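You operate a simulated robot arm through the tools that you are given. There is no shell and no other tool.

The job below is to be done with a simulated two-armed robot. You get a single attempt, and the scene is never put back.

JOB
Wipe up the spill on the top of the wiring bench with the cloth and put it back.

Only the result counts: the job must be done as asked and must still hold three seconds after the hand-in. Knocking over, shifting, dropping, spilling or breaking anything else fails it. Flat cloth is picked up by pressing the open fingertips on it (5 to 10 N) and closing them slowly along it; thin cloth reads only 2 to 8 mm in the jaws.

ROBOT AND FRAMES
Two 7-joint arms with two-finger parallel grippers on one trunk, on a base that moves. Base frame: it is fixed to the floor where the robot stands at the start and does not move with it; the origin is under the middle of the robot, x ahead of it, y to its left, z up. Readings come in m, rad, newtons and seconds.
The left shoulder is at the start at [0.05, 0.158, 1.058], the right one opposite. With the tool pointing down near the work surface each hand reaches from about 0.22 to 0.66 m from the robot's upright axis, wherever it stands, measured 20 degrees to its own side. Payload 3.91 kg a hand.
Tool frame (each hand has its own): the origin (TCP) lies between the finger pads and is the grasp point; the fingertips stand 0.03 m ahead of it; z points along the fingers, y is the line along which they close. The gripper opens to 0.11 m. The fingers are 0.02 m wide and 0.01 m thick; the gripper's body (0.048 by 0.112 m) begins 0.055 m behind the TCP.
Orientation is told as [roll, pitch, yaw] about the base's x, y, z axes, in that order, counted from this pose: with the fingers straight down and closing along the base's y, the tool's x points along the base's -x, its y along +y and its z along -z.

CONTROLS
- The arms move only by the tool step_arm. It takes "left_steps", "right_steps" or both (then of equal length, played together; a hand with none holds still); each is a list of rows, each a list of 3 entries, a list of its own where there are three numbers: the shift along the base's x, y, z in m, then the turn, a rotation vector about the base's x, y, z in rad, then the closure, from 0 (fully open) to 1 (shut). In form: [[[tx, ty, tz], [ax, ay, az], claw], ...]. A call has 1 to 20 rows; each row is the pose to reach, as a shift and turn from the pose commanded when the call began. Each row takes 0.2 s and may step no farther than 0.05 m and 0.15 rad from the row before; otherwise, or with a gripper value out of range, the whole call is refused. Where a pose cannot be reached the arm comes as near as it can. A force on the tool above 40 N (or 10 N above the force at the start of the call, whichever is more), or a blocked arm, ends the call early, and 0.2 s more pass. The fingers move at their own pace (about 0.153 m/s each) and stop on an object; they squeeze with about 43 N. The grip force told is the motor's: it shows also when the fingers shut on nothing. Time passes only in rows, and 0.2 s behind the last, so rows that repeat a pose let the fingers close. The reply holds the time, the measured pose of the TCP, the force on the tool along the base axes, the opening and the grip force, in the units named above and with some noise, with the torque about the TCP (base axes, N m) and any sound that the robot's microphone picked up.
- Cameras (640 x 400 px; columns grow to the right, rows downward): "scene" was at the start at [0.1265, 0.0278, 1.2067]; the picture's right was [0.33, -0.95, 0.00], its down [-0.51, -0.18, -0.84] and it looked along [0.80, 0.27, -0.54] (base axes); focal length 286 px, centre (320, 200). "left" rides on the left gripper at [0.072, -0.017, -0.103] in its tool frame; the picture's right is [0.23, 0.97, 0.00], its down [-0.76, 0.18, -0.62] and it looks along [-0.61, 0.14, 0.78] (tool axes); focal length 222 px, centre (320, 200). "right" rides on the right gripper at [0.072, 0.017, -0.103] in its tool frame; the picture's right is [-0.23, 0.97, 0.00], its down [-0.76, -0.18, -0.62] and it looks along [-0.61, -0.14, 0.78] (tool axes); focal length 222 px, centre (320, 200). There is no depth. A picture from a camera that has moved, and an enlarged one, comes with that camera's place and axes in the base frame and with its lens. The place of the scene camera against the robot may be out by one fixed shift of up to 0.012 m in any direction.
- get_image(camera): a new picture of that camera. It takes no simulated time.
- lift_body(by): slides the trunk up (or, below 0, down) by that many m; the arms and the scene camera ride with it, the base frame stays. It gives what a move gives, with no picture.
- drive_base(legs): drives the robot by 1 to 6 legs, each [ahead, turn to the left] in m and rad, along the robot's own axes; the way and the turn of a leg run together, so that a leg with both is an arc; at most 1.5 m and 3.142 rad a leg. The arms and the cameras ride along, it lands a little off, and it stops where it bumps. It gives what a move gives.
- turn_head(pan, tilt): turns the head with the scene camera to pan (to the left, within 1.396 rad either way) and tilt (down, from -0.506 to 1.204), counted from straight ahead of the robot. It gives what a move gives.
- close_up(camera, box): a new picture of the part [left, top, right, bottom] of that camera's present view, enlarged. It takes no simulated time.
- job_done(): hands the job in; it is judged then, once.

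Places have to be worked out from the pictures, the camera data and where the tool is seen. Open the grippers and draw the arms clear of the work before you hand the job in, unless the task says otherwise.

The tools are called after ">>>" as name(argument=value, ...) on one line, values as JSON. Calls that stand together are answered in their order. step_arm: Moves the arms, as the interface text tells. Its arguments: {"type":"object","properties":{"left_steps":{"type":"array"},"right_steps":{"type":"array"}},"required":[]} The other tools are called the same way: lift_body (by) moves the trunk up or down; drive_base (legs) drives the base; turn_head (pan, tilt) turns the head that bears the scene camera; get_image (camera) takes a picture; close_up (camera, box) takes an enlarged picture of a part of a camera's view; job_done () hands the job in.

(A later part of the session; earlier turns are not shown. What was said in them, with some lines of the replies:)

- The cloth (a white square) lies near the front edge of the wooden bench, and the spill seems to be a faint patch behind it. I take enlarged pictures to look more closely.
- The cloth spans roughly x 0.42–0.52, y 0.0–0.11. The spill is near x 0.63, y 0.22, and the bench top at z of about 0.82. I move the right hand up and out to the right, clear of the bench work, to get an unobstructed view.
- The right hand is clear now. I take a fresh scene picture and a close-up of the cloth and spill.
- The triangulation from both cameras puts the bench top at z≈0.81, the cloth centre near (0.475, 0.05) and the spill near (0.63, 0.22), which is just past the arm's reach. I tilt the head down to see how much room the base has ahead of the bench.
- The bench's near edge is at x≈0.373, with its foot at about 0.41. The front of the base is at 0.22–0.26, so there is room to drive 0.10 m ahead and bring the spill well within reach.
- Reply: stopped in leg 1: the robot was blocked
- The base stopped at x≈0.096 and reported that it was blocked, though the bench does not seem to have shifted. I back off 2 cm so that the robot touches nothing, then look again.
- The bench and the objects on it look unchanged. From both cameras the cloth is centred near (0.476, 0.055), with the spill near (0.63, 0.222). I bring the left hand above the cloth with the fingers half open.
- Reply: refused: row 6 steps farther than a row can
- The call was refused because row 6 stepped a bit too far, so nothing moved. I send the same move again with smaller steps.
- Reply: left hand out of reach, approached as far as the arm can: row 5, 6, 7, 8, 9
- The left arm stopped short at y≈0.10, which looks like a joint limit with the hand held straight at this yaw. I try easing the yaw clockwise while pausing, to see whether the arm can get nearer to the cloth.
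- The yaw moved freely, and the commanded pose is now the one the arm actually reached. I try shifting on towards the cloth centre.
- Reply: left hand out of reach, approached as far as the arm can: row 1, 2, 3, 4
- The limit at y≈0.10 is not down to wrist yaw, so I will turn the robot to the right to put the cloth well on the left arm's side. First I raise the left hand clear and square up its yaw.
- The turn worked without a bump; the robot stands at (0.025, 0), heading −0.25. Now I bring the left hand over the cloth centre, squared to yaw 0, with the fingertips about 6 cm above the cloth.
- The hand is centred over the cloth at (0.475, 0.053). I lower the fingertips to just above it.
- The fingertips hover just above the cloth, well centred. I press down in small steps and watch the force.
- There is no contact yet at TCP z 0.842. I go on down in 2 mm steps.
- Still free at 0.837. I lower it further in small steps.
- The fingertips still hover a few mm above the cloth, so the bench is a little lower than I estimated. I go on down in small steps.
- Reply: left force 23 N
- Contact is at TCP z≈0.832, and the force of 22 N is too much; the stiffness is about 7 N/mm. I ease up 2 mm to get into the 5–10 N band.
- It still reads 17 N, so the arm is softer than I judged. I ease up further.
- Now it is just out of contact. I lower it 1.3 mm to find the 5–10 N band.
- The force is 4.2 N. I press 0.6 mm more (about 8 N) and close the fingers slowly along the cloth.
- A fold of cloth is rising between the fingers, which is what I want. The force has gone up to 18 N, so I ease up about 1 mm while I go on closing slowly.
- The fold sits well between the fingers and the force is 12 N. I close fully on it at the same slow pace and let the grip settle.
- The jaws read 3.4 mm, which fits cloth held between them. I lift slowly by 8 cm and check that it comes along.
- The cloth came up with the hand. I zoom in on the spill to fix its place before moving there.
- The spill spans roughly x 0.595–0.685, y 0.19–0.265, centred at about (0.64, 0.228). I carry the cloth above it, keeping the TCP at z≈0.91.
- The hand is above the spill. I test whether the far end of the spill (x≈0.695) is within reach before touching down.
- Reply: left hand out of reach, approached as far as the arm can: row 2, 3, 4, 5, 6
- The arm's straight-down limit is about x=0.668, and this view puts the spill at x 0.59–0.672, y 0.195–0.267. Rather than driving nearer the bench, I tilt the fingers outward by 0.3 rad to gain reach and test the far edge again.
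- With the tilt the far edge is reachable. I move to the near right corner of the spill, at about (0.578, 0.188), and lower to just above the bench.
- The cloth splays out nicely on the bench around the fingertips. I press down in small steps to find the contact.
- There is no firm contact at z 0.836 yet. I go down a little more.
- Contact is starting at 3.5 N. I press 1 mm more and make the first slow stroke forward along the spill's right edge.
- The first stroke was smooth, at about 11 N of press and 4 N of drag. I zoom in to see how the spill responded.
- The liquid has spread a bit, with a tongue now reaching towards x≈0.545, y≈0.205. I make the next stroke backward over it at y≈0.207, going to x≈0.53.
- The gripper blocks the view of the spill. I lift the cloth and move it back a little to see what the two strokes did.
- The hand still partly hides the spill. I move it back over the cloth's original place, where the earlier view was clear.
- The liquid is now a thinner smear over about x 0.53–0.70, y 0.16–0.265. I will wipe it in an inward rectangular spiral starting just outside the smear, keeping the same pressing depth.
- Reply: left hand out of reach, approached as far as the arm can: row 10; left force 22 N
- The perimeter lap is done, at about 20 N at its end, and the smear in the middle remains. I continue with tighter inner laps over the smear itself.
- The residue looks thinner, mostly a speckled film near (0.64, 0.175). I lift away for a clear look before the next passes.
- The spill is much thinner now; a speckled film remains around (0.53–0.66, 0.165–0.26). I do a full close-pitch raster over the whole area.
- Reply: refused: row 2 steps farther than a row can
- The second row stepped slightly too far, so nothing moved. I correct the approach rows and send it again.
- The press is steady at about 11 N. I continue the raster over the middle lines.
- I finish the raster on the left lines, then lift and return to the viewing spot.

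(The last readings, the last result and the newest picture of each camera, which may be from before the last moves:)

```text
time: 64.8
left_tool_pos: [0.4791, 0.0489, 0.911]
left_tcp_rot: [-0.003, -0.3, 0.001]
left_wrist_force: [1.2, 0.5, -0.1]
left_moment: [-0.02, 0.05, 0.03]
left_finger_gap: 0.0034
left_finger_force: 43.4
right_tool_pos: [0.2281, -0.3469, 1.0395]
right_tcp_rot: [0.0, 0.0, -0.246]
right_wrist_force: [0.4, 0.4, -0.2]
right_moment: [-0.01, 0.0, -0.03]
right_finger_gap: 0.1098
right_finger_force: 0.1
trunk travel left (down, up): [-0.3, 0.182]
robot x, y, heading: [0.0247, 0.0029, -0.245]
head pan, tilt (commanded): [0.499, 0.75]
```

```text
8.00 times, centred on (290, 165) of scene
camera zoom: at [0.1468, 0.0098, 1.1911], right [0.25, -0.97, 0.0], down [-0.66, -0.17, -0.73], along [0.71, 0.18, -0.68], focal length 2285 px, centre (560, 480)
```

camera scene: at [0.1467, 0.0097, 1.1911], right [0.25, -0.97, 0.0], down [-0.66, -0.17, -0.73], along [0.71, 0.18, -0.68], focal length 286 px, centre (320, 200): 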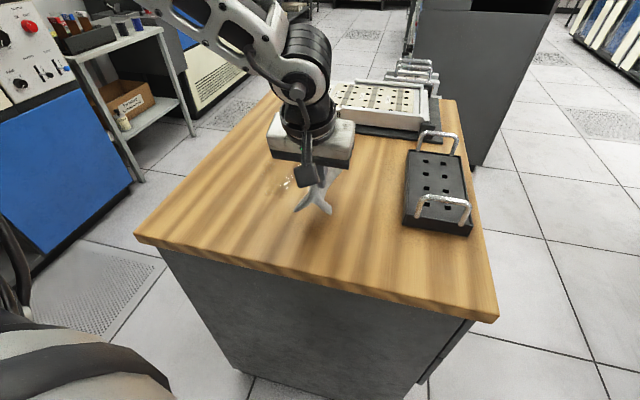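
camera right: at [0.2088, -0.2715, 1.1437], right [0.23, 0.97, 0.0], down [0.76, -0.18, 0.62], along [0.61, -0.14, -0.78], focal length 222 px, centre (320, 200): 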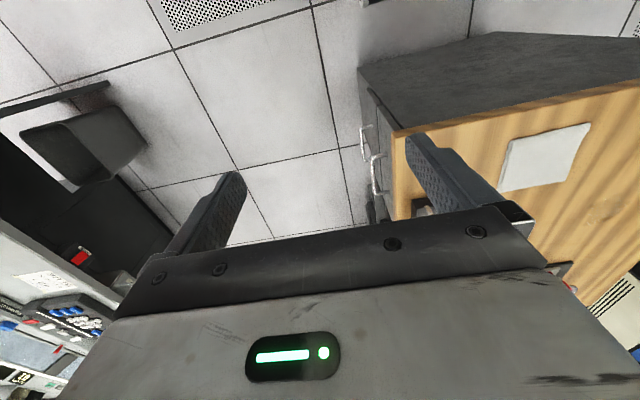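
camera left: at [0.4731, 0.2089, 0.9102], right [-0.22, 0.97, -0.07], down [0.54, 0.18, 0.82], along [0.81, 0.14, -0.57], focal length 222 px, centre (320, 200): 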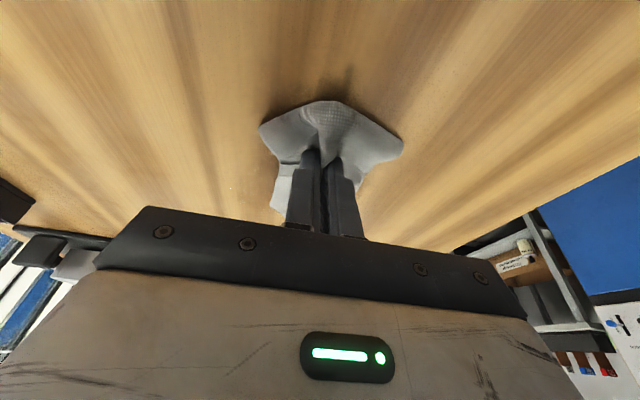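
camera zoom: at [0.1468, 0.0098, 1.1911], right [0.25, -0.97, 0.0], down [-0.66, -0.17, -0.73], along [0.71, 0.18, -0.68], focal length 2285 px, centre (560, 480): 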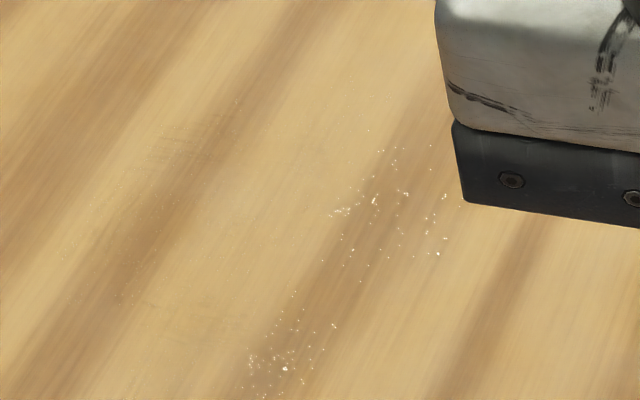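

Only tiny specks remain. I run the raster again with the lines shifted by half a pitch and slightly more press.

>>> step_arm(left_steps=[[[0.02, 0.04, 0], [0, 0, 0], 1.0], [[0.04, 0.078, -0.02], [0, 0, 0], 1.0], [[0.043, 0.103, -0.05], [0, 0, 0], 1.0], [[0.043, 0.103, -0.081], [0, 0, 0], 1.0], [[0.081, 0.103, -0.081], [0, 0, 0], 1.0], [[0.119, 0.103, -0.081], [0, 0, 0], 1.0], [[0.157, 0.103, -0.081], [0, 0, 0], 1.0], [[0.193, 0.103, -0.081], [0, 0, 0], 1.0], [[0.193, 0.115, -0.081], [0, 0, 0], 1.0], [[0.155, 0.115, -0.081], [0, 0, 0], 1.0], [[0.117, 0.115, -0.081], [0, 0, 0], 1.0], [[0.079, 0.115, -0.081], [0, 0, 0], 1.0], [[0.043, 0.115, -0.081], [0, 0, 0], 1.0], [[0.043, 0.127, -0.081], [0, 0, 0], 1.0], [[0.081, 0.127, -0.081], [0, 0, 0], 1.0], [[0.119, 0.127, -0.081], [0, 0, 0], 1.0], [[0.157, 0.127, -0.081], [0, 0, 0], 1.0], [[0.197, 0.127, -0.081], [0, 0, 0], 1.0], [[0.197, 0.139, -0.081], [0, 0, 0], 1.0], [[0.159, 0.139, -0.081], [0, 0, 0], 1.0]])

>>> step_arm(left_steps=[[[-0.038, 0, 0], [0, 0, 0], 1.0], [[-0.076, 0, 0], [0, 0, 0], 1.0], [[-0.116, 0, 0], [0, 0, 0], 1.0], [[-0.116, 0.012, 0], [0, 0, 0], 1.0], [[-0.076, 0.012, 0], [0, 0, 0], 1.0], [[-0.037, 0.012, 0], [0, 0, 0], 1.0], [[0.001, 0.012, 0], [0, 0, 0], 1.0], [[0.041, 0.012, 0], [0, 0, 0], 1.0], [[0.041, 0.024, 0], [0, 0, 0], 1.0], [[0.003, 0.024, 0], [0, 0, 0], 1.0], [[-0.035, 0.024, 0], [0, 0, 0], 1.0], [[-0.075, 0.024, 0], [0, 0, 0], 1.0], [[-0.115, 0.024, 0], [0, 0, 0], 1.0], [[-0.115, 0.036, 0], [0, 0, 0], 1.0], [[-0.075, 0.036, 0], [0, 0, 0], 1.0], [[-0.035, 0.036, 0], [0, 0, 0], 1.0], [[0.003, 0.036, 0], [0, 0, 0], 1.0], [[0.043, 0.036, 0], [0, 0, 0], 1.0], [[0.043, 0.048, 0], [0, 0, 0], 1.0], [[0.005, 0.048, 0], [0, 0, 0], 1.0]])

>>> step_arm(left_steps=[[[-0.038, 0, 0], [0, 0, 0], 1.0], [[-0.076, 0, 0], [0, 0, 0], 1.0], [[-0.115, 0, 0], [0, 0, 0], 1.0], [[-0.115, 0.012, 0], [0, 0, 0], 1.0], [[-0.077, 0.012, 0], [0, 0, 0], 1.0], [[-0.039, 0.012, 0], [0, 0, 0], 1.0], [[0, 0.012, 0], [0, 0, 0], 1.0], [[0.035, 0.012, 0], [0, 0, 0], 1.0], [[0.03, 0.026, 0], [0, 0, 0], 1.0], [[-0.008, 0.026, 0], [0, 0, 0], 1.0], [[-0.046, 0.026, 0], [0, 0, 0], 1.0], [[-0.084, 0.026, 0], [0, 0, 0], 1.0], [[-0.115, 0.026, 0], [0, 0, 0], 1.0], [[-0.115, 0.0, 0.03], [0, 0, 0], 1.0], [[-0.125, -0.04, 0.055], [0, 0, 0], 1.0], [[-0.135, -0.085, 0.07], [0, 0, 0], 1.0], [[-0.145, -0.125, 0.08], [0, 0, 0], 1.0], [[-0.155, -0.16, 0.08], [0, 0, 0], 1.0], [[-0.162, -0.19, 0.08], [0, 0, 0], 1.0], [[-0.162, -0.19, 0.08], [0, 0, 0], 1.0]])

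>>> close_up(camera="scene", box=[230, 120, 330, 220])

>>> close_up(camera="scene", box=[260, 140, 320, 190])

```text
time: 69.0
left_tool_pos: [0.6434, 0.1872, 0.8348]
left_tcp_rot: [0.001, -0.307, 0.001]
left_wrist_force: [4.4, 1.3, 17.7]
left_moment: [-0.04, -0.11, 0.03]
left_finger_gap: 0.0032
left_finger_force: 43.4
right_tool_pos: [0.2277, -0.3475, 1.0399]
right_tcp_rot: [0.003, -0.002, -0.248]
right_wrist_force: [-0.3, -0.1, 0.4]
right_moment: [0.0, 0.04, 0.0]
right_finger_gap: 0.1101
right_finger_force: 0.0
trunk travel left (down, up): [-0.3, 0.182]
robot x, y, heading: [0.0227, 0.0009, -0.248]
head pan, tilt (commanded): [0.499, 0.75]
```

```text
time: 73.2
left_tool_pos: [0.6438, 0.2351, 0.8336]
left_tcp_rot: [-0.002, -0.302, 0.0]
left_wrist_force: [2.0, 1.4, 9.8]
left_moment: [-0.05, -0.01, 0.01]
left_finger_gap: 0.0037
left_finger_force: 42.5
right_tool_pos: [0.2285, -0.3471, 1.0404]
right_tcp_rot: [0.0, -0.001, -0.248]
right_wrist_force: [1.0, 0.0, 0.3]
right_moment: [0.02, -0.02, -0.03]
right_finger_gap: 0.11
right_finger_force: 0.1
trunk travel left (down, up): [-0.3, 0.182]
robot x, y, heading: [0.0253, -0.0019, -0.244]
head pan, tilt (commanded): [0.499, 0.75]
```

```text
time: 77.4
left_tool_pos: [0.4846, 0.0449, 0.9121]
left_tcp_rot: [0.001, -0.301, -0.001]
left_wrist_force: [-0.3, 0.4, 1.0]
left_moment: [0.02, -0.02, -0.01]
left_finger_gap: 0.0034
left_finger_force: 43.0
right_tool_pos: [0.2291, -0.3469, 1.0402]
right_tcp_rot: [-0.001, -0.001, -0.245]
right_wrist_force: [0.7, -0.1, 0.8]
right_moment: [-0.02, 0.01, -0.01]
right_finger_gap: 0.1102
right_finger_force: 0.1
trunk travel left (down, up): [-0.3, 0.182]
robot x, y, heading: [0.0252, 0.0022, -0.243]
head pan, tilt (commanded): [0.499, 0.75]
```

```text
4.00 times, centred on (280, 170) of scene
camera zoom: at [0.1468, 0.0097, 1.1911], right [0.25, -0.97, 0.0], down [-0.66, -0.17, -0.73], along [0.71, 0.18, -0.68], focal length 1142 px, centre (480, 320)
```

zoom: 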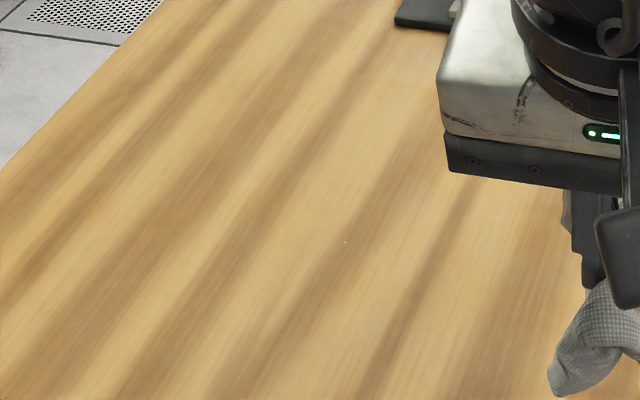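

```text
8.00 times, centred on (290, 165) of scene
camera zoom: at [0.1468, 0.0097, 1.1911], right [0.25, -0.97, 0.0], down [-0.66, -0.17, -0.73], along [0.71, 0.18, -0.68], focal length 2285 px, centre (560, 480)
```

zoom: 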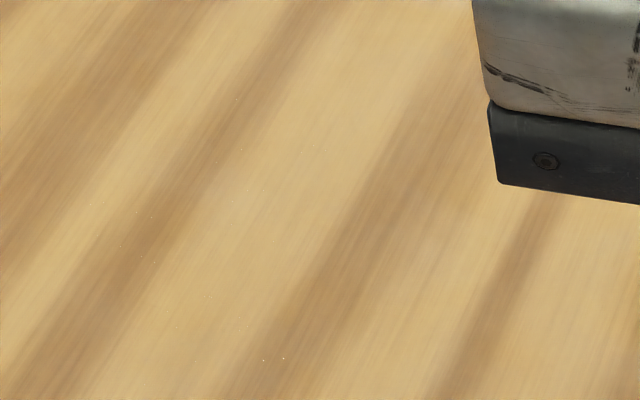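

Just a couple of specks are left. One more full raster pass should clear it.

>>> step_arm(left_steps=[[[0.02, 0.04, 0], [0, 0, 0], 1.0], [[0.04, 0.078, -0.02], [0, 0, 0], 1.0], [[0.041, 0.11, -0.05], [0, 0, 0], 1.0], [[0.041, 0.11, -0.0803], [0, 0, 0], 1.0], [[0.081, 0.11, -0.0803], [0, 0, 0], 1.0], [[0.119, 0.11, -0.0803], [0, 0, 0], 1.0], [[0.157, 0.11, -0.0803], [0, 0, 0], 1.0], [[0.193, 0.11, -0.0803], [0, 0, 0], 1.0], [[0.193, 0.122, -0.0803], [0, 0, 0], 1.0], [[0.155, 0.122, -0.0803], [0, 0, 0], 1.0], [[0.117, 0.122, -0.0803], [0, 0, 0], 1.0], [[0.079, 0.122, -0.0803], [0, 0, 0], 1.0], [[0.041, 0.122, -0.0803], [0, 0, 0], 1.0], [[0.041, 0.134, -0.0803], [0, 0, 0], 1.0], [[0.081, 0.134, -0.0803], [0, 0, 0], 1.0], [[0.119, 0.134, -0.0803], [0, 0, 0], 1.0], [[0.157, 0.134, -0.0803], [0, 0, 0], 1.0], [[0.197, 0.134, -0.0803], [0, 0, 0], 1.0], [[0.197, 0.146, -0.0803], [0, 0, 0], 1.0], [[0.159, 0.146, -0.0803], [0, 0, 0], 1.0]])

>>> step_arm(left_steps=[[[-0.038, 0, 0], [0, 0, 0], 1.0], [[-0.076, 0, 0], [0, 0, 0], 1.0], [[-0.116, 0, 0], [0, 0, 0], 1.0], [[-0.116, 0.012, 0], [0, 0, 0], 1.0], [[-0.076, 0.012, 0], [0, 0, 0], 1.0], [[-0.037, 0.012, 0], [0, 0, 0], 1.0], [[0.001, 0.012, 0], [0, 0, 0], 1.0], [[0.041, 0.012, 0], [0, 0, 0], 1.0], [[0.041, 0.024, 0], [0, 0, 0], 1.0], [[0.003, 0.024, 0], [0, 0, 0], 1.0], [[-0.035, 0.024, 0], [0, 0, 0], 1.0], [[-0.075, 0.024, 0], [0, 0, 0], 1.0], [[-0.115, 0.024, 0], [0, 0, 0], 1.0], [[-0.115, 0.036, 0], [0, 0, 0], 1.0], [[-0.075, 0.036, 0], [0, 0, 0], 1.0], [[-0.035, 0.036, 0], [0, 0, 0], 1.0], [[0.003, 0.036, 0], [0, 0, 0], 1.0], [[0.043, 0.036, 0], [0, 0, 0], 1.0], [[0.043, 0.048, 0], [0, 0, 0], 1.0], [[0.005, 0.048, 0], [0, 0, 0], 1.0]])

>>> step_arm(left_steps=[[[-0.038, 0, 0], [0, 0, 0], 1.0], [[-0.076, 0, 0], [0, 0, 0], 1.0], [[-0.115, 0, 0], [0, 0, 0], 1.0], [[-0.115, 0.012, 0], [0, 0, 0], 1.0], [[-0.077, 0.012, 0], [0, 0, 0], 1.0], [[-0.039, 0.012, 0], [0, 0, 0], 1.0], [[0, 0.012, 0], [0, 0, 0], 1.0], [[0.035, 0.012, 0], [0, 0, 0], 1.0], [[0.03, 0.024, 0], [0, 0, 0], 1.0], [[-0.008, 0.024, 0], [0, 0, 0], 1.0], [[-0.046, 0.024, 0], [0, 0, 0], 1.0], [[-0.084, 0.024, 0], [0, 0, 0], 1.0], [[-0.115, 0.024, 0], [0, 0, 0], 1.0], [[-0.115, 0.0, 0.03], [0, 0, 0], 1.0], [[-0.125, -0.04, 0.055], [0, 0, 0], 1.0], [[-0.135, -0.085, 0.07], [0, 0, 0], 1.0], [[-0.145, -0.125, 0.08], [0, 0, 0], 1.0], [[-0.155, -0.16, 0.08], [0, 0, 0], 1.0], [[-0.164, -0.194, 0.08], [0, 0, 0], 1.0], [[-0.164, -0.194, 0.08], [0, 0, 0], 1.0]])

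>>> close_up(camera="scene", box=[230, 120, 330, 220])

>>> close_up(camera="scene", box=[255, 140, 325, 200])

>>> get_image(camera="left")

```text
time: 81.6
left_tool_pos: [0.6411, 0.1919, 0.8336]
left_tcp_rot: [-0.002, -0.304, 0.002]
left_wrist_force: [3.5, 1.1, 17.8]
left_moment: [-0.09, -0.08, 0.02]
left_finger_gap: 0.0031
left_finger_force: 42.9
right_tool_pos: [0.2283, -0.3475, 1.0396]
right_tcp_rot: [0.002, -0.001, -0.246]
right_wrist_force: [0.1, 0.1, 0.1]
right_moment: [0.0, 0.0, 0.0]
right_finger_gap: 0.1099
right_finger_force: 0.0
trunk travel left (down, up): [-0.3, 0.182]
robot x, y, heading: [0.0297, 0.0002, -0.246]
head pan, tilt (commanded): [0.499, 0.75]
```

```text
time: 85.8
left_tool_pos: [0.6464, 0.2385, 0.834]
left_tcp_rot: [0.0, -0.302, 0.002]
left_wrist_force: [0.2, 0.7, 8.8]
left_moment: [-0.03, -0.02, 0.01]
left_finger_gap: 0.0032
left_finger_force: 43.1
right_tool_pos: [0.2291, -0.3476, 1.0396]
right_tcp_rot: [0.002, 0.0, -0.248]
right_wrist_force: [0.6, 0.6, -0.3]
right_moment: [-0.02, -0.01, 0.01]
right_finger_gap: 0.1098
right_finger_force: 0.0
trunk travel left (down, up): [-0.3, 0.182]
robot x, y, heading: [0.0252, 0.0024, -0.249]
head pan, tilt (commanded): [0.499, 0.75]
```

```text
time: 90.0
left_tool_pos: [0.4834, 0.047, 0.9131]
left_tcp_rot: [0.001, -0.3, 0.001]
left_wrist_force: [-0.3, 0.0, -0.2]
left_moment: [0.01, -0.01, 0.02]
left_finger_gap: 0.0034
left_finger_force: 43.0
right_tool_pos: [0.2278, -0.3467, 1.0401]
right_tcp_rot: [0.0, 0.001, -0.246]
right_wrist_force: [-0.3, 0.4, -0.4]
right_moment: [0.02, -0.01, -0.03]
right_finger_gap: 0.11
right_finger_force: 0.1
trunk travel left (down, up): [-0.3, 0.182]
robot x, y, heading: [0.029, 0.0032, -0.246]
head pan, tilt (commanded): [0.499, 0.75]
```

```text
4.00 times, centred on (280, 170) of scene
camera zoom: at [0.1468, 0.0097, 1.1911], right [0.25, -0.97, 0.0], down [-0.66, -0.17, -0.73], along [0.71, 0.18, -0.68], focal length 1142 px, centre (480, 320)
```

zoom: 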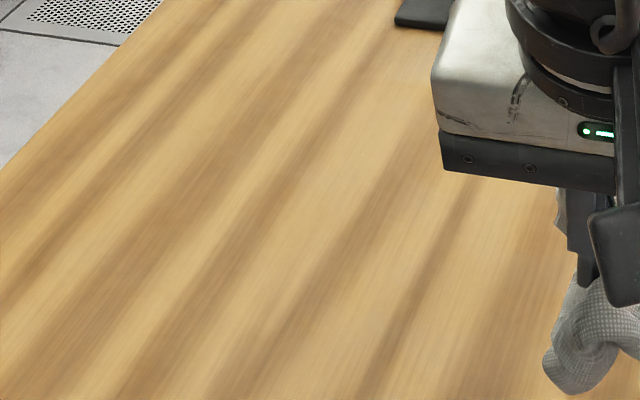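

```text
6.67 times, centred on (290, 170) of scene
camera zoom: at [0.1468, 0.0097, 1.1911], right [0.25, -0.97, 0.0], down [-0.66, -0.17, -0.73], along [0.71, 0.18, -0.68], focal length 1904 px, centre (520, 400)
```

zoom: 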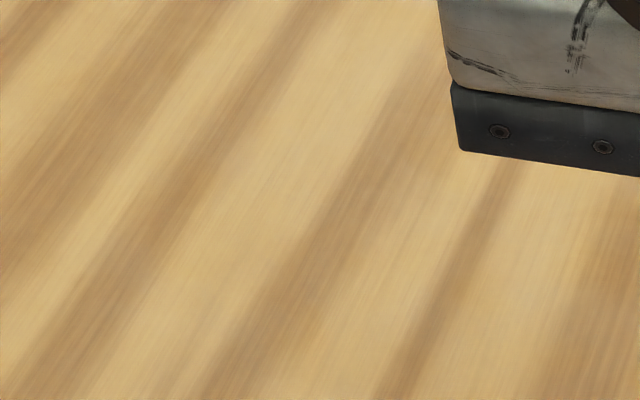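

```text
taken
camera left: at [0.3835, 0.0285, 0.9898], right [-0.22, 0.97, -0.07], down [0.54, 0.18, 0.82], along [0.81, 0.14, -0.57], focal length 222 px, centre (320, 200)
```

left: 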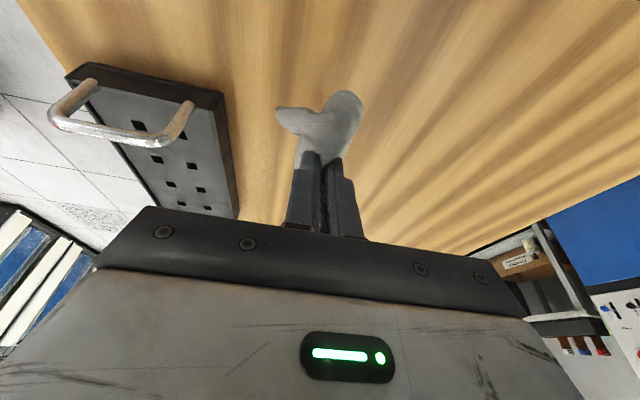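

The bench looks clean from the scene camera. I check the part hidden behind the gripper through the left hand's camera.

>>> close_up(camera="left", box=[350, 80, 590, 250])

>>> get_image(camera="right")

```text
2.35 times, centred on (470, 165) of left
camera zoom: at [0.3835, 0.0285, 0.9898], right [-0.22, 0.97, -0.07], down [0.54, 0.18, 0.82], along [0.81, 0.14, -0.57], focal length 523 px, centre (-33, 282)
```

zoom: 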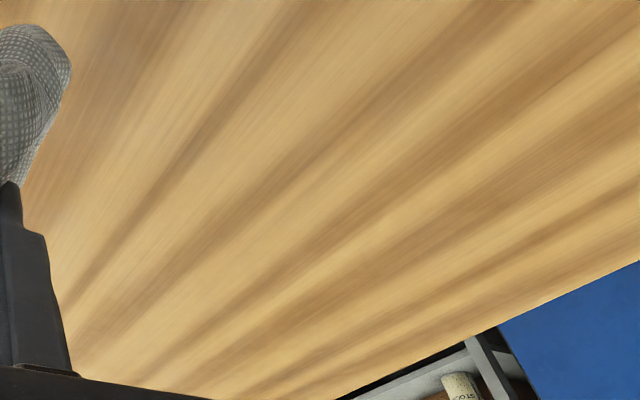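

```text
taken
camera right: at [0.1627, -0.3139, 1.1436], right [0.46, 0.89, 0.0], down [0.7, -0.36, 0.62], along [0.55, -0.28, -0.78], focal length 222 px, centre (320, 200)
```

right: 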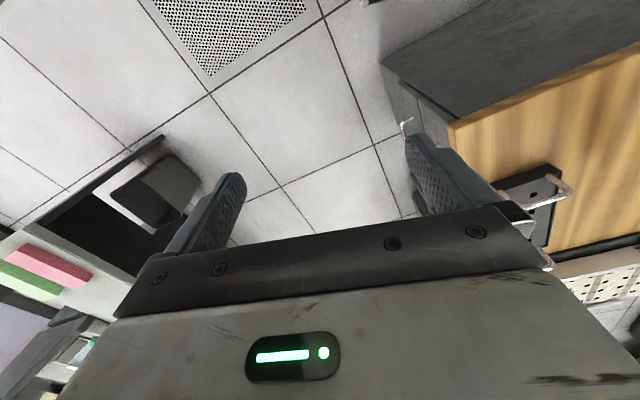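

The whole area looks clean. I turn the tool upright again over the cloth's original place and look at how the cloth hangs.

>>> step_arm(left_steps=[[[-0.003, 0.001, 0.005], [0, 0.1, 0], 1.0], [[-0.006, 0.003, 0.005], [0, 0.2, 0], 1.0], [[-0.007, 0.004, 0.005], [0, 0.3, 0], 1.0], [[-0.007, 0.004, 0.005], [0, 0.3, 0], 1.0]])

>>> close_up(camera="left", box=[220, 30, 460, 240])

>>> close_up(camera="scene", box=[290, 130, 430, 260])

```text
time: 91.0
left_tool_pos: [0.4756, 0.0513, 0.9166]
left_tcp_rot: [0.0, 0.002, 0.002]
left_wrist_force: [-0.6, 0.4, -1.1]
left_moment: [-0.02, -0.01, 0.01]
left_finger_gap: 0.0036
left_finger_force: 42.4
right_tool_pos: [0.2276, -0.3472, 1.04]
right_tcp_rot: [0.0, -0.001, -0.247]
right_wrist_force: [0.9, 0.0, 0.4]
right_moment: [-0.01, -0.05, 0.01]
right_finger_gap: 0.1102
right_finger_force: 0.1
trunk travel left (down, up): [-0.3, 0.182]
robot x, y, heading: [0.0232, 0.0006, -0.243]
head pan, tilt (commanded): [0.499, 0.75]
```

```text
1.90 times, centred on (340, 135) of left
camera zoom: at [0.4024, 0.032, 1.0196], right [-0.23, 0.97, 0.0], down [0.76, 0.18, 0.62], along [0.61, 0.14, -0.78], focal length 423 px, centre (282, 324)
```

zoom: 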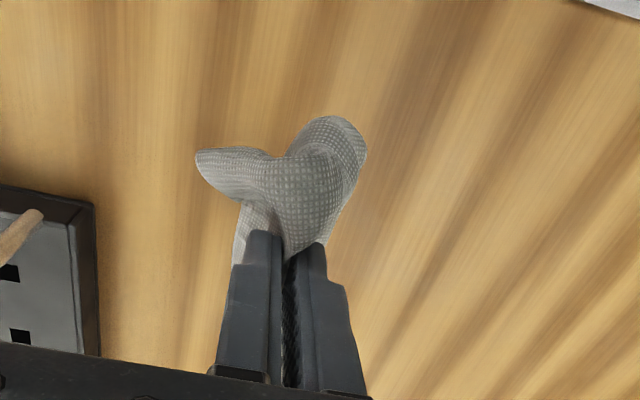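

```text
3.08 times, centred on (360, 195) of scene
camera zoom: at [0.1468, 0.0097, 1.1911], right [0.25, -0.97, 0.0], down [-0.66, -0.17, -0.73], along [0.71, 0.18, -0.68], focal length 879 px, centre (197, 215)
```

zoom: 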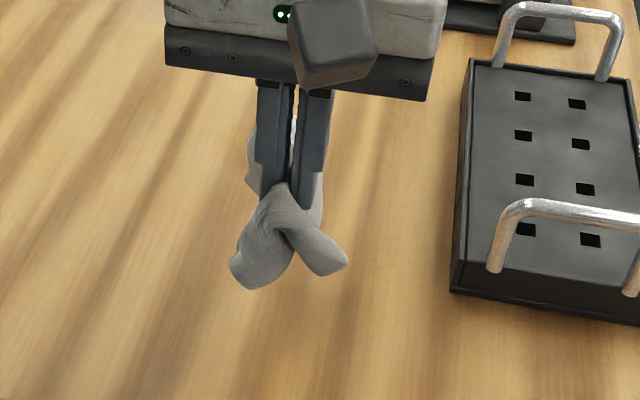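

The cloth hangs crumpled but centred on its original spot at (0.4756, 0.0513). I lower it onto the bench slowly.

>>> step_arm(left_steps=[[[0, 0, -0.02], [0, 0, 0], 1.0], [[0, 0, -0.04], [0, 0, 0], 1.0], [[0, 0, -0.055], [0, 0, 0], 1.0], [[0, 0, -0.066], [0, 0, 0], 1.0], [[0, 0, -0.074], [0, 0, 0], 1.0], [[0, 0, -0.078], [0, 0, 0], 1.0], [[0, 0, -0.078], [0, 0, 0], 1.0]])

>>> close_up(camera="left", box=[220, 30, 460, 240])

>>> close_up(camera="scene", box=[290, 130, 430, 260])

```text
time: 92.6
left_tool_pos: [0.474, 0.0486, 0.8398]
left_tcp_rot: [0.0, 0.0, 0.002]
left_wrist_force: [-1.4, -1.7, 5.4]
left_moment: [-0.03, 0.05, 0.03]
left_finger_gap: 0.0034
left_finger_force: 43.5
right_tool_pos: [0.2287, -0.3477, 1.0417]
right_tcp_rot: [0.002, 0.0, -0.247]
right_wrist_force: [0.4, 0.1, 0.8]
right_moment: [-0.01, 0.03, 0.01]
right_finger_gap: 0.1102
right_finger_force: 0.0
trunk travel left (down, up): [-0.3, 0.182]
robot x, y, heading: [0.0267, -0.0022, -0.249]
head pan, tilt (commanded): [0.499, 0.75]
```

```text
1.90 times, centred on (340, 135) of left
camera zoom: at [0.4011, 0.0305, 0.9417], right [-0.23, 0.97, 0.0], down [0.76, 0.18, 0.62], along [0.61, 0.14, -0.78], focal length 423 px, centre (282, 324)
```

zoom: 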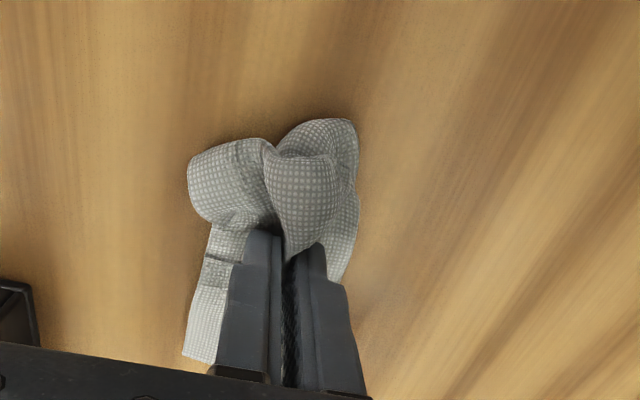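

```text
3.08 times, centred on (360, 195) of scene
camera zoom: at [0.1464, 0.0096, 1.1912], right [0.25, -0.97, 0.0], down [-0.66, -0.17, -0.73], along [0.71, 0.18, -0.68], focal length 879 px, centre (197, 215)
```

zoom: 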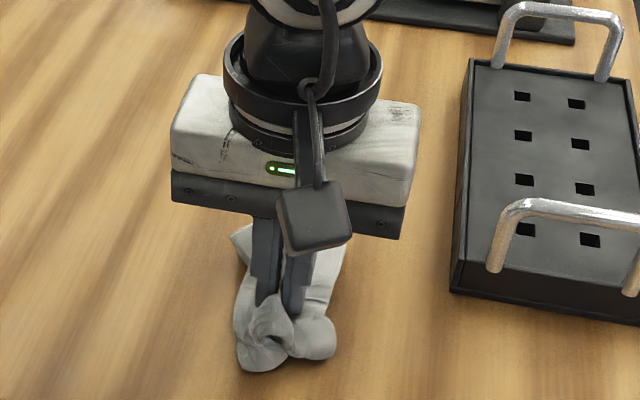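

The cloth rests on the bench at its place with 5 N of press. I open the fingers slowly while still pressing lightly, so that they spread the fold out again.

>>> step_arm(left_steps=[[[0, 0, 0], [0, 0, 0], 0.97], [[0, 0, -0.0005], [0, 0, 0], 0.94], [[0, 0, -0.001], [0, 0, 0], 0.91], [[0, 0, -0.0015], [0, 0, 0], 0.88], [[0, 0, -0.002], [0, 0, 0], 0.85], [[0, 0, -0.002], [0, 0, 0], 0.82], [[0, 0, -0.002], [0, 0, 0], 0.79], [[0, 0, -0.002], [0, 0, 0], 0.76]])

>>> close_up(camera="left", box=[220, 30, 460, 240])

>>> close_up(camera="scene", box=[290, 130, 430, 260])

```text
time: 94.4
left_tool_pos: [0.4731, 0.0487, 0.837]
left_tcp_rot: [0.001, 0.001, 0.002]
left_wrist_force: [-0.1, 0.7, 0.6]
left_moment: [0.01, 0.01, 0.02]
left_finger_gap: 0.0265
left_finger_force: 0.0
right_tool_pos: [0.2287, -0.3467, 1.0402]
right_tcp_rot: [0.002, 0.0, -0.245]
right_wrist_force: [-0.2, 0.1, 0.1]
right_moment: [-0.02, 0.0, -0.01]
right_finger_gap: 0.1099
right_finger_force: 0.1
trunk travel left (down, up): [-0.3, 0.182]
robot x, y, heading: [0.0252, -0.0009, -0.247]
head pan, tilt (commanded): [0.499, 0.75]
```

```text
1.90 times, centred on (340, 135) of left
camera zoom: at [0.4008, 0.0314, 0.9396], right [-0.23, 0.97, 0.0], down [0.76, 0.18, 0.62], along [0.61, 0.14, -0.78], focal length 423 px, centre (282, 324)
```

zoom: 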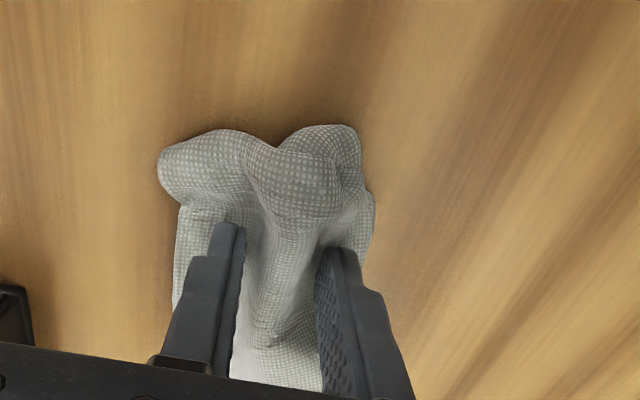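

```text
3.08 times, centred on (360, 195) of scene
camera zoom: at [0.1467, 0.0097, 1.1911], right [0.25, -0.97, 0.0], down [-0.66, -0.17, -0.73], along [0.71, 0.18, -0.68], focal length 879 px, centre (197, 215)
```

zoom: 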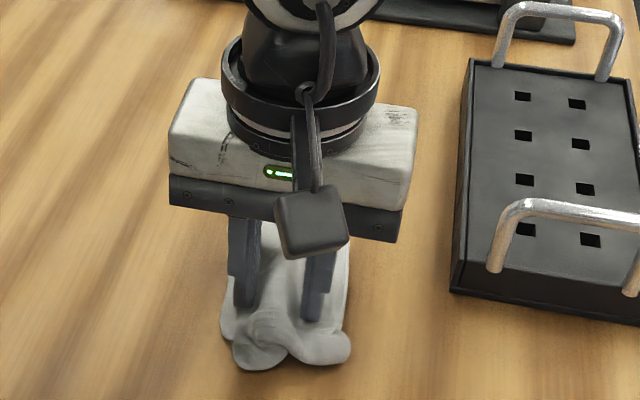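

The fold is relaxing and spreading. I press slightly and go on opening, to smooth the cloth outward.

>>> step_arm(left_steps=[[[0, 0, -0.0015], [0, 0, 0], 0.74], [[0, 0, -0.003], [0, 0, 0], 0.72], [[0, 0, -0.0035], [0, 0, 0], 0.68], [[0, 0, -0.0035], [0, 0, 0], 0.64], [[0, 0, -0.0035], [0, 0, 0], 0.6], [[0, 0, -0.0035], [0, 0, 0], 0.56], [[0, 0, -0.0035], [0, 0, 0], 0.52], [[0, 0, -0.0035], [0, 0, 0], 0.48]])

>>> close_up(camera="left", box=[200, 20, 460, 240])

```text
time: 96.2
left_tool_pos: [0.4744, 0.0495, 0.8328]
left_tcp_rot: [0.0, 0.002, 0.001]
left_wrist_force: [-0.1, 0.3, 2.4]
left_moment: [-0.02, 0.0, -0.03]
left_finger_gap: 0.0567
left_finger_force: 0.1
right_tool_pos: [0.2289, -0.3471, 1.0396]
right_tcp_rot: [0.002, 0.0, -0.249]
right_wrist_force: [0.0, -0.4, 0.0]
right_moment: [0.0, -0.01, -0.01]
right_finger_gap: 0.1101
right_finger_force: 0.0
trunk travel left (down, up): [-0.3, 0.182]
robot x, y, heading: [0.025, -0.0012, -0.248]
head pan, tilt (commanded): [0.499, 0.75]
```

```text
1.82 times, centred on (330, 130) of left
camera zoom: at [0.4007, 0.0315, 0.9357], right [-0.23, 0.97, 0.0], down [0.76, 0.18, 0.62], along [0.61, 0.14, -0.78], focal length 404 px, centre (302, 327)
```

zoom: 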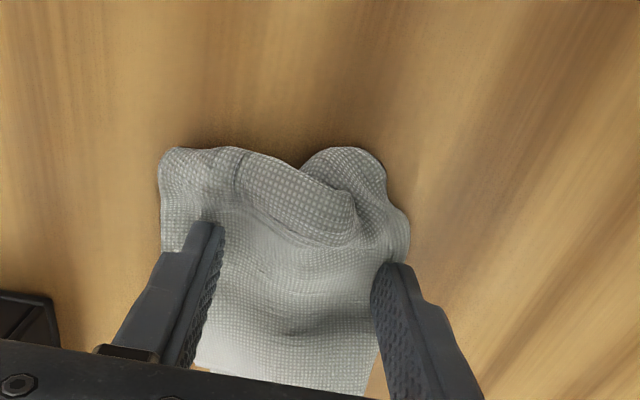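

The cloth has spread out well between the fingers. I lift the hand straight up to see how it lies.

>>> step_arm(left_steps=[[[0, 0, 0.005], [0, 0, 0], 0.48], [[0, 0, 0.015], [0, 0, 0], 0.48], [[0, 0, 0.035], [0, 0, 0], 0.48], [[0, 0, 0.065], [0, 0, 0], 0.48], [[0, 0, 0.1], [0, 0, 0], 0.4], [[-0.02, 0.02, 0.13], [0, 0, 0], 0.3], [[-0.02, 0.02, 0.13], [0, 0, 0], 0.3]])

>>> get_image(camera="left")

>>> close_up(camera="scene", box=[280, 170, 420, 280])

>>> get_image(camera="scene")

```text
time: 97.8
left_tool_pos: [0.4532, 0.0694, 0.9663]
left_tcp_rot: [0.001, 0.001, 0.001]
left_wrist_force: [0.0, -0.2, 0.5]
left_moment: [0.0, 0.02, 0.01]
left_finger_gap: 0.0771
left_finger_force: 0.0
right_tool_pos: [0.23, -0.3472, 1.0402]
right_tcp_rot: [0.001, 0.001, -0.248]
right_wrist_force: [0.2, -0.8, 0.2]
right_moment: [0.01, 0.0, 0.01]
right_finger_gap: 0.1099
right_finger_force: 0.0
trunk travel left (down, up): [-0.3, 0.182]
robot x, y, heading: [0.0257, -0.0001, -0.247]
head pan, tilt (commanded): [0.499, 0.75]
```

```text
taken
camera left: at [0.3807, 0.0521, 1.0685], right [-0.23, 0.97, 0.0], down [0.76, 0.18, 0.62], along [0.61, 0.14, -0.78], focal length 222 px, centre (320, 200)
```

left: 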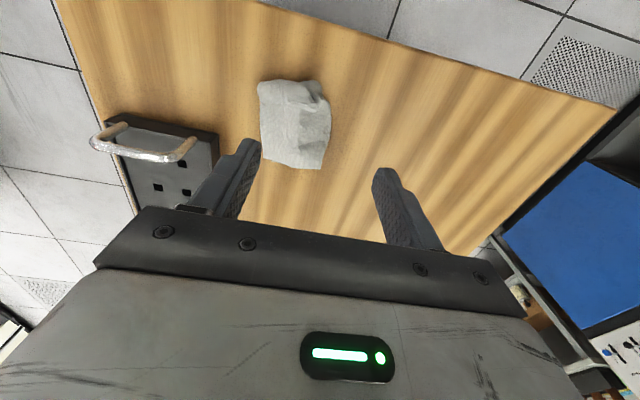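

```text
3.64 times, centred on (350, 225) of scene
camera zoom: at [0.1467, 0.0097, 1.1911], right [0.25, -0.97, 0.0], down [-0.66, -0.17, -0.73], along [0.71, 0.18, -0.68], focal length 1038 px, centre (211, 109)
```

zoom: 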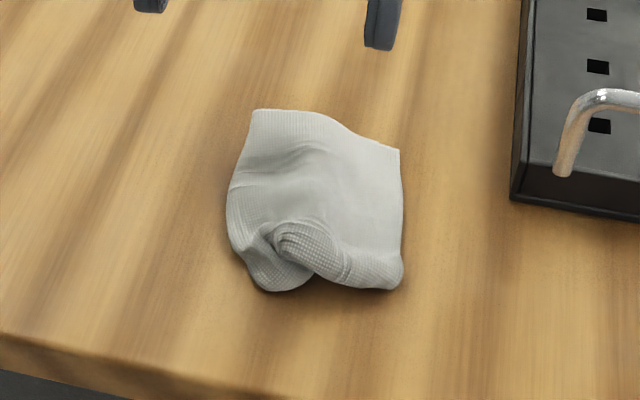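

```text
taken
camera scene: at [0.1467, 0.0097, 1.1911], right [0.25, -0.97, 0.0], down [-0.66, -0.17, -0.73], along [0.71, 0.18, -0.68], focal length 286 px, centre (320, 200)
```

scene: 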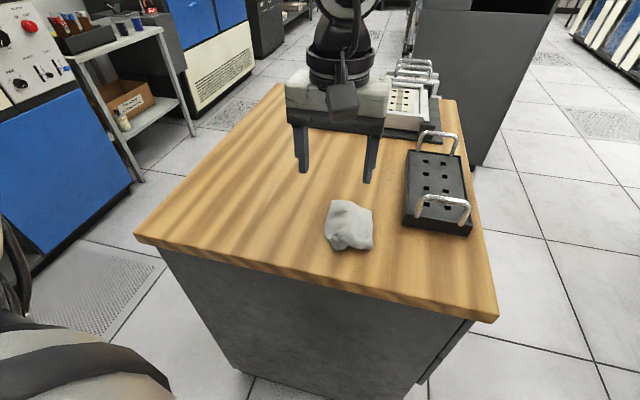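

The cloth is back on its place and lies about 1.5 cm beyond its original centre, because its near edge is rolled up. I look closer to decide whether to smooth it out.

>>> close_up(camera="left", box=[230, 60, 360, 190])

>>> close_up(camera="scene", box=[315, 190, 385, 260])

>>> close_up(camera="scene", box=[230, 110, 350, 210])

```text
3.08 times, centred on (295, 125) of left
camera zoom: at [0.3807, 0.0521, 1.0685], right [-0.23, 0.97, 0.0], down [0.76, 0.18, 0.62], along [0.61, 0.14, -0.78], focal length 684 px, centre (397, 431)
```

zoom: 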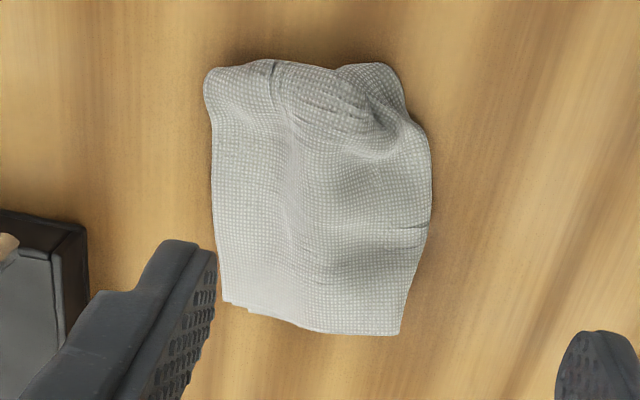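

```text
5.71 times, centred on (350, 225) of scene
camera zoom: at [0.1467, 0.0097, 1.1911], right [0.25, -0.97, 0.0], down [-0.66, -0.17, -0.73], along [0.71, 0.18, -0.68], focal length 1632 px, centre (149, 57)
```

zoom: 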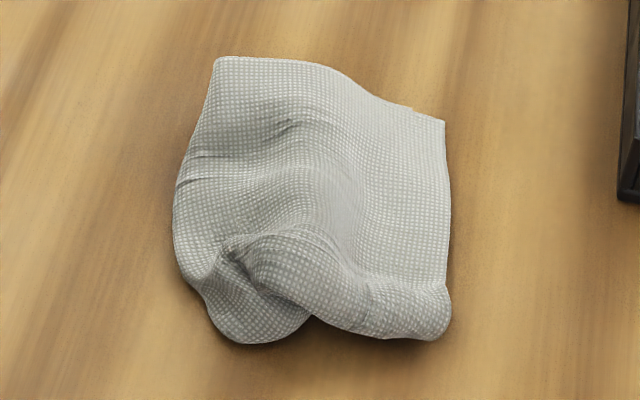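

```text
4.00 times, centred on (290, 160) of scene
camera zoom: at [0.1467, 0.0097, 1.1911], right [0.25, -0.97, 0.0], down [-0.66, -0.17, -0.73], along [0.71, 0.18, -0.68], focal length 1142 px, centre (440, 360)
```

zoom: 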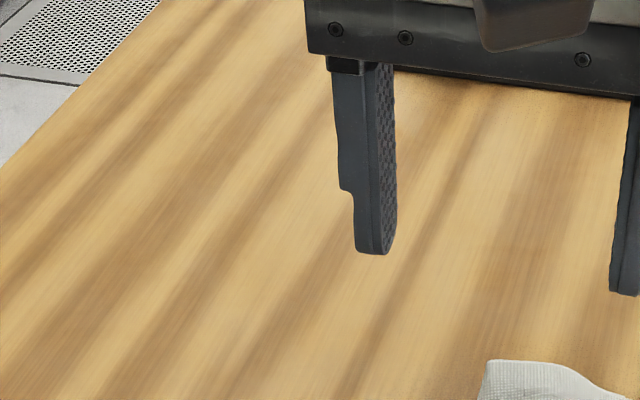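

The cloth lies flat enough on its original spot (centre about (0.487, 0.044), against (0.476, 0.05) at the start), and the spill area is clean. I draw the left arm up and back, clear of the bench, and take final pictures.

>>> step_arm(left_steps=[[[-0.02, 0.02, 0.03], [0, 0, 0], 0.2], [[-0.045, 0.05, 0.05], [0, 0, 0], 0.1], [[-0.07, 0.085, 0.055], [0, 0, 0], 0], [[-0.095, 0.12, 0.055], [0, 0, 0], 0], [[-0.12, 0.15, 0.055], [0, 0, 0], 0], [[-0.145, 0.18, 0.055], [0, 0, 0], 0], [[-0.145, 0.18, 0.055], [0, 0, 0], 0]])

>>> get_image(camera="scene")

>>> close_up(camera="scene", box=[230, 100, 390, 200])

>>> close_up(camera="scene", box=[200, 150, 360, 260])

```text
time: 99.4
left_tool_pos: [0.3074, 0.2499, 1.0219]
left_tcp_rot: [-0.001, 0.001, 0.001]
left_wrist_force: [1.0, -0.4, 0.3]
left_moment: [0.0, 0.0, 0.0]
left_finger_gap: 0.11
left_finger_force: 0.0
right_tool_pos: [0.2287, -0.347, 1.04]
right_tcp_rot: [0.002, 0.001, -0.248]
right_wrist_force: [0.8, 0.3, -0.6]
right_moment: [-0.01, -0.03, -0.01]
right_finger_gap: 0.11
right_finger_force: 0.1
trunk travel left (down, up): [-0.3, 0.182]
robot x, y, heading: [0.0256, 0.0008, -0.247]
head pan, tilt (commanded): [0.499, 0.75]
```

```text
taken
camera scene: at [0.1467, 0.0097, 1.1911], right [0.25, -0.97, 0.0], down [-0.66, -0.17, -0.73], along [0.71, 0.18, -0.68], focal length 286 px, centre (320, 200)
```

scene: 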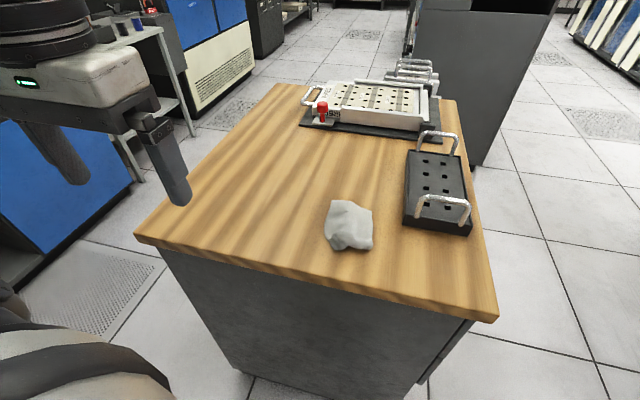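

```text
4.00 times, centred on (310, 150) of scene
camera zoom: at [0.1467, 0.0097, 1.1911], right [0.25, -0.97, 0.0], down [-0.66, -0.17, -0.73], along [0.71, 0.18, -0.68], focal length 1142 px, centre (360, 400)
```

zoom: 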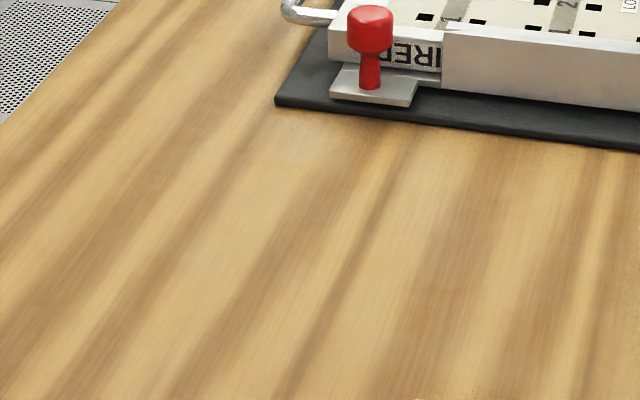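

```text
3.64 times, centred on (280, 205) of scene
camera zoom: at [0.1467, 0.0097, 1.1911], right [0.25, -0.97, 0.0], down [-0.66, -0.17, -0.73], along [0.71, 0.18, -0.68], focal length 1038 px, centre (466, 182)
```

zoom: 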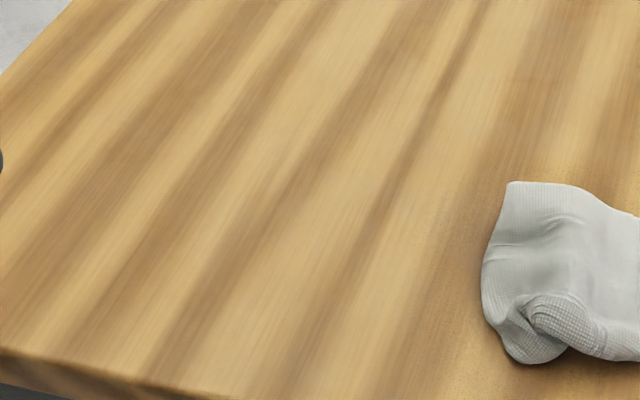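

The final pictures show the bench clean, the cloth lying on its original spot, and the other objects where they were. Both grippers are open and the arms are clear, so I hand the job in.

>>> job_done()

```text
The job is handed in.
```

I wiped up the spill and put the cloth back on its place, then handed the job in. The tool only confirmed that it received the job, not whether it passed.

- **Spill:** the liquid smeared over a wider area at first. After several full passes the last close-ups show a clean bench, with no film or specks.
- **Cloth:** it lies on its original spot, with its centre about 1.3 cm from where it started. It is a bit wrinkled, and its near edge is tucked under.
- **Other objects:** nothing else looks moved in the final picture. Early on the base reported it was blocked while driving up to the bench, so it may have touched it. I backed off 2 cm, and the bench had not visibly moved.
- **Arms:** both grippers are open and drawn clear of the work.
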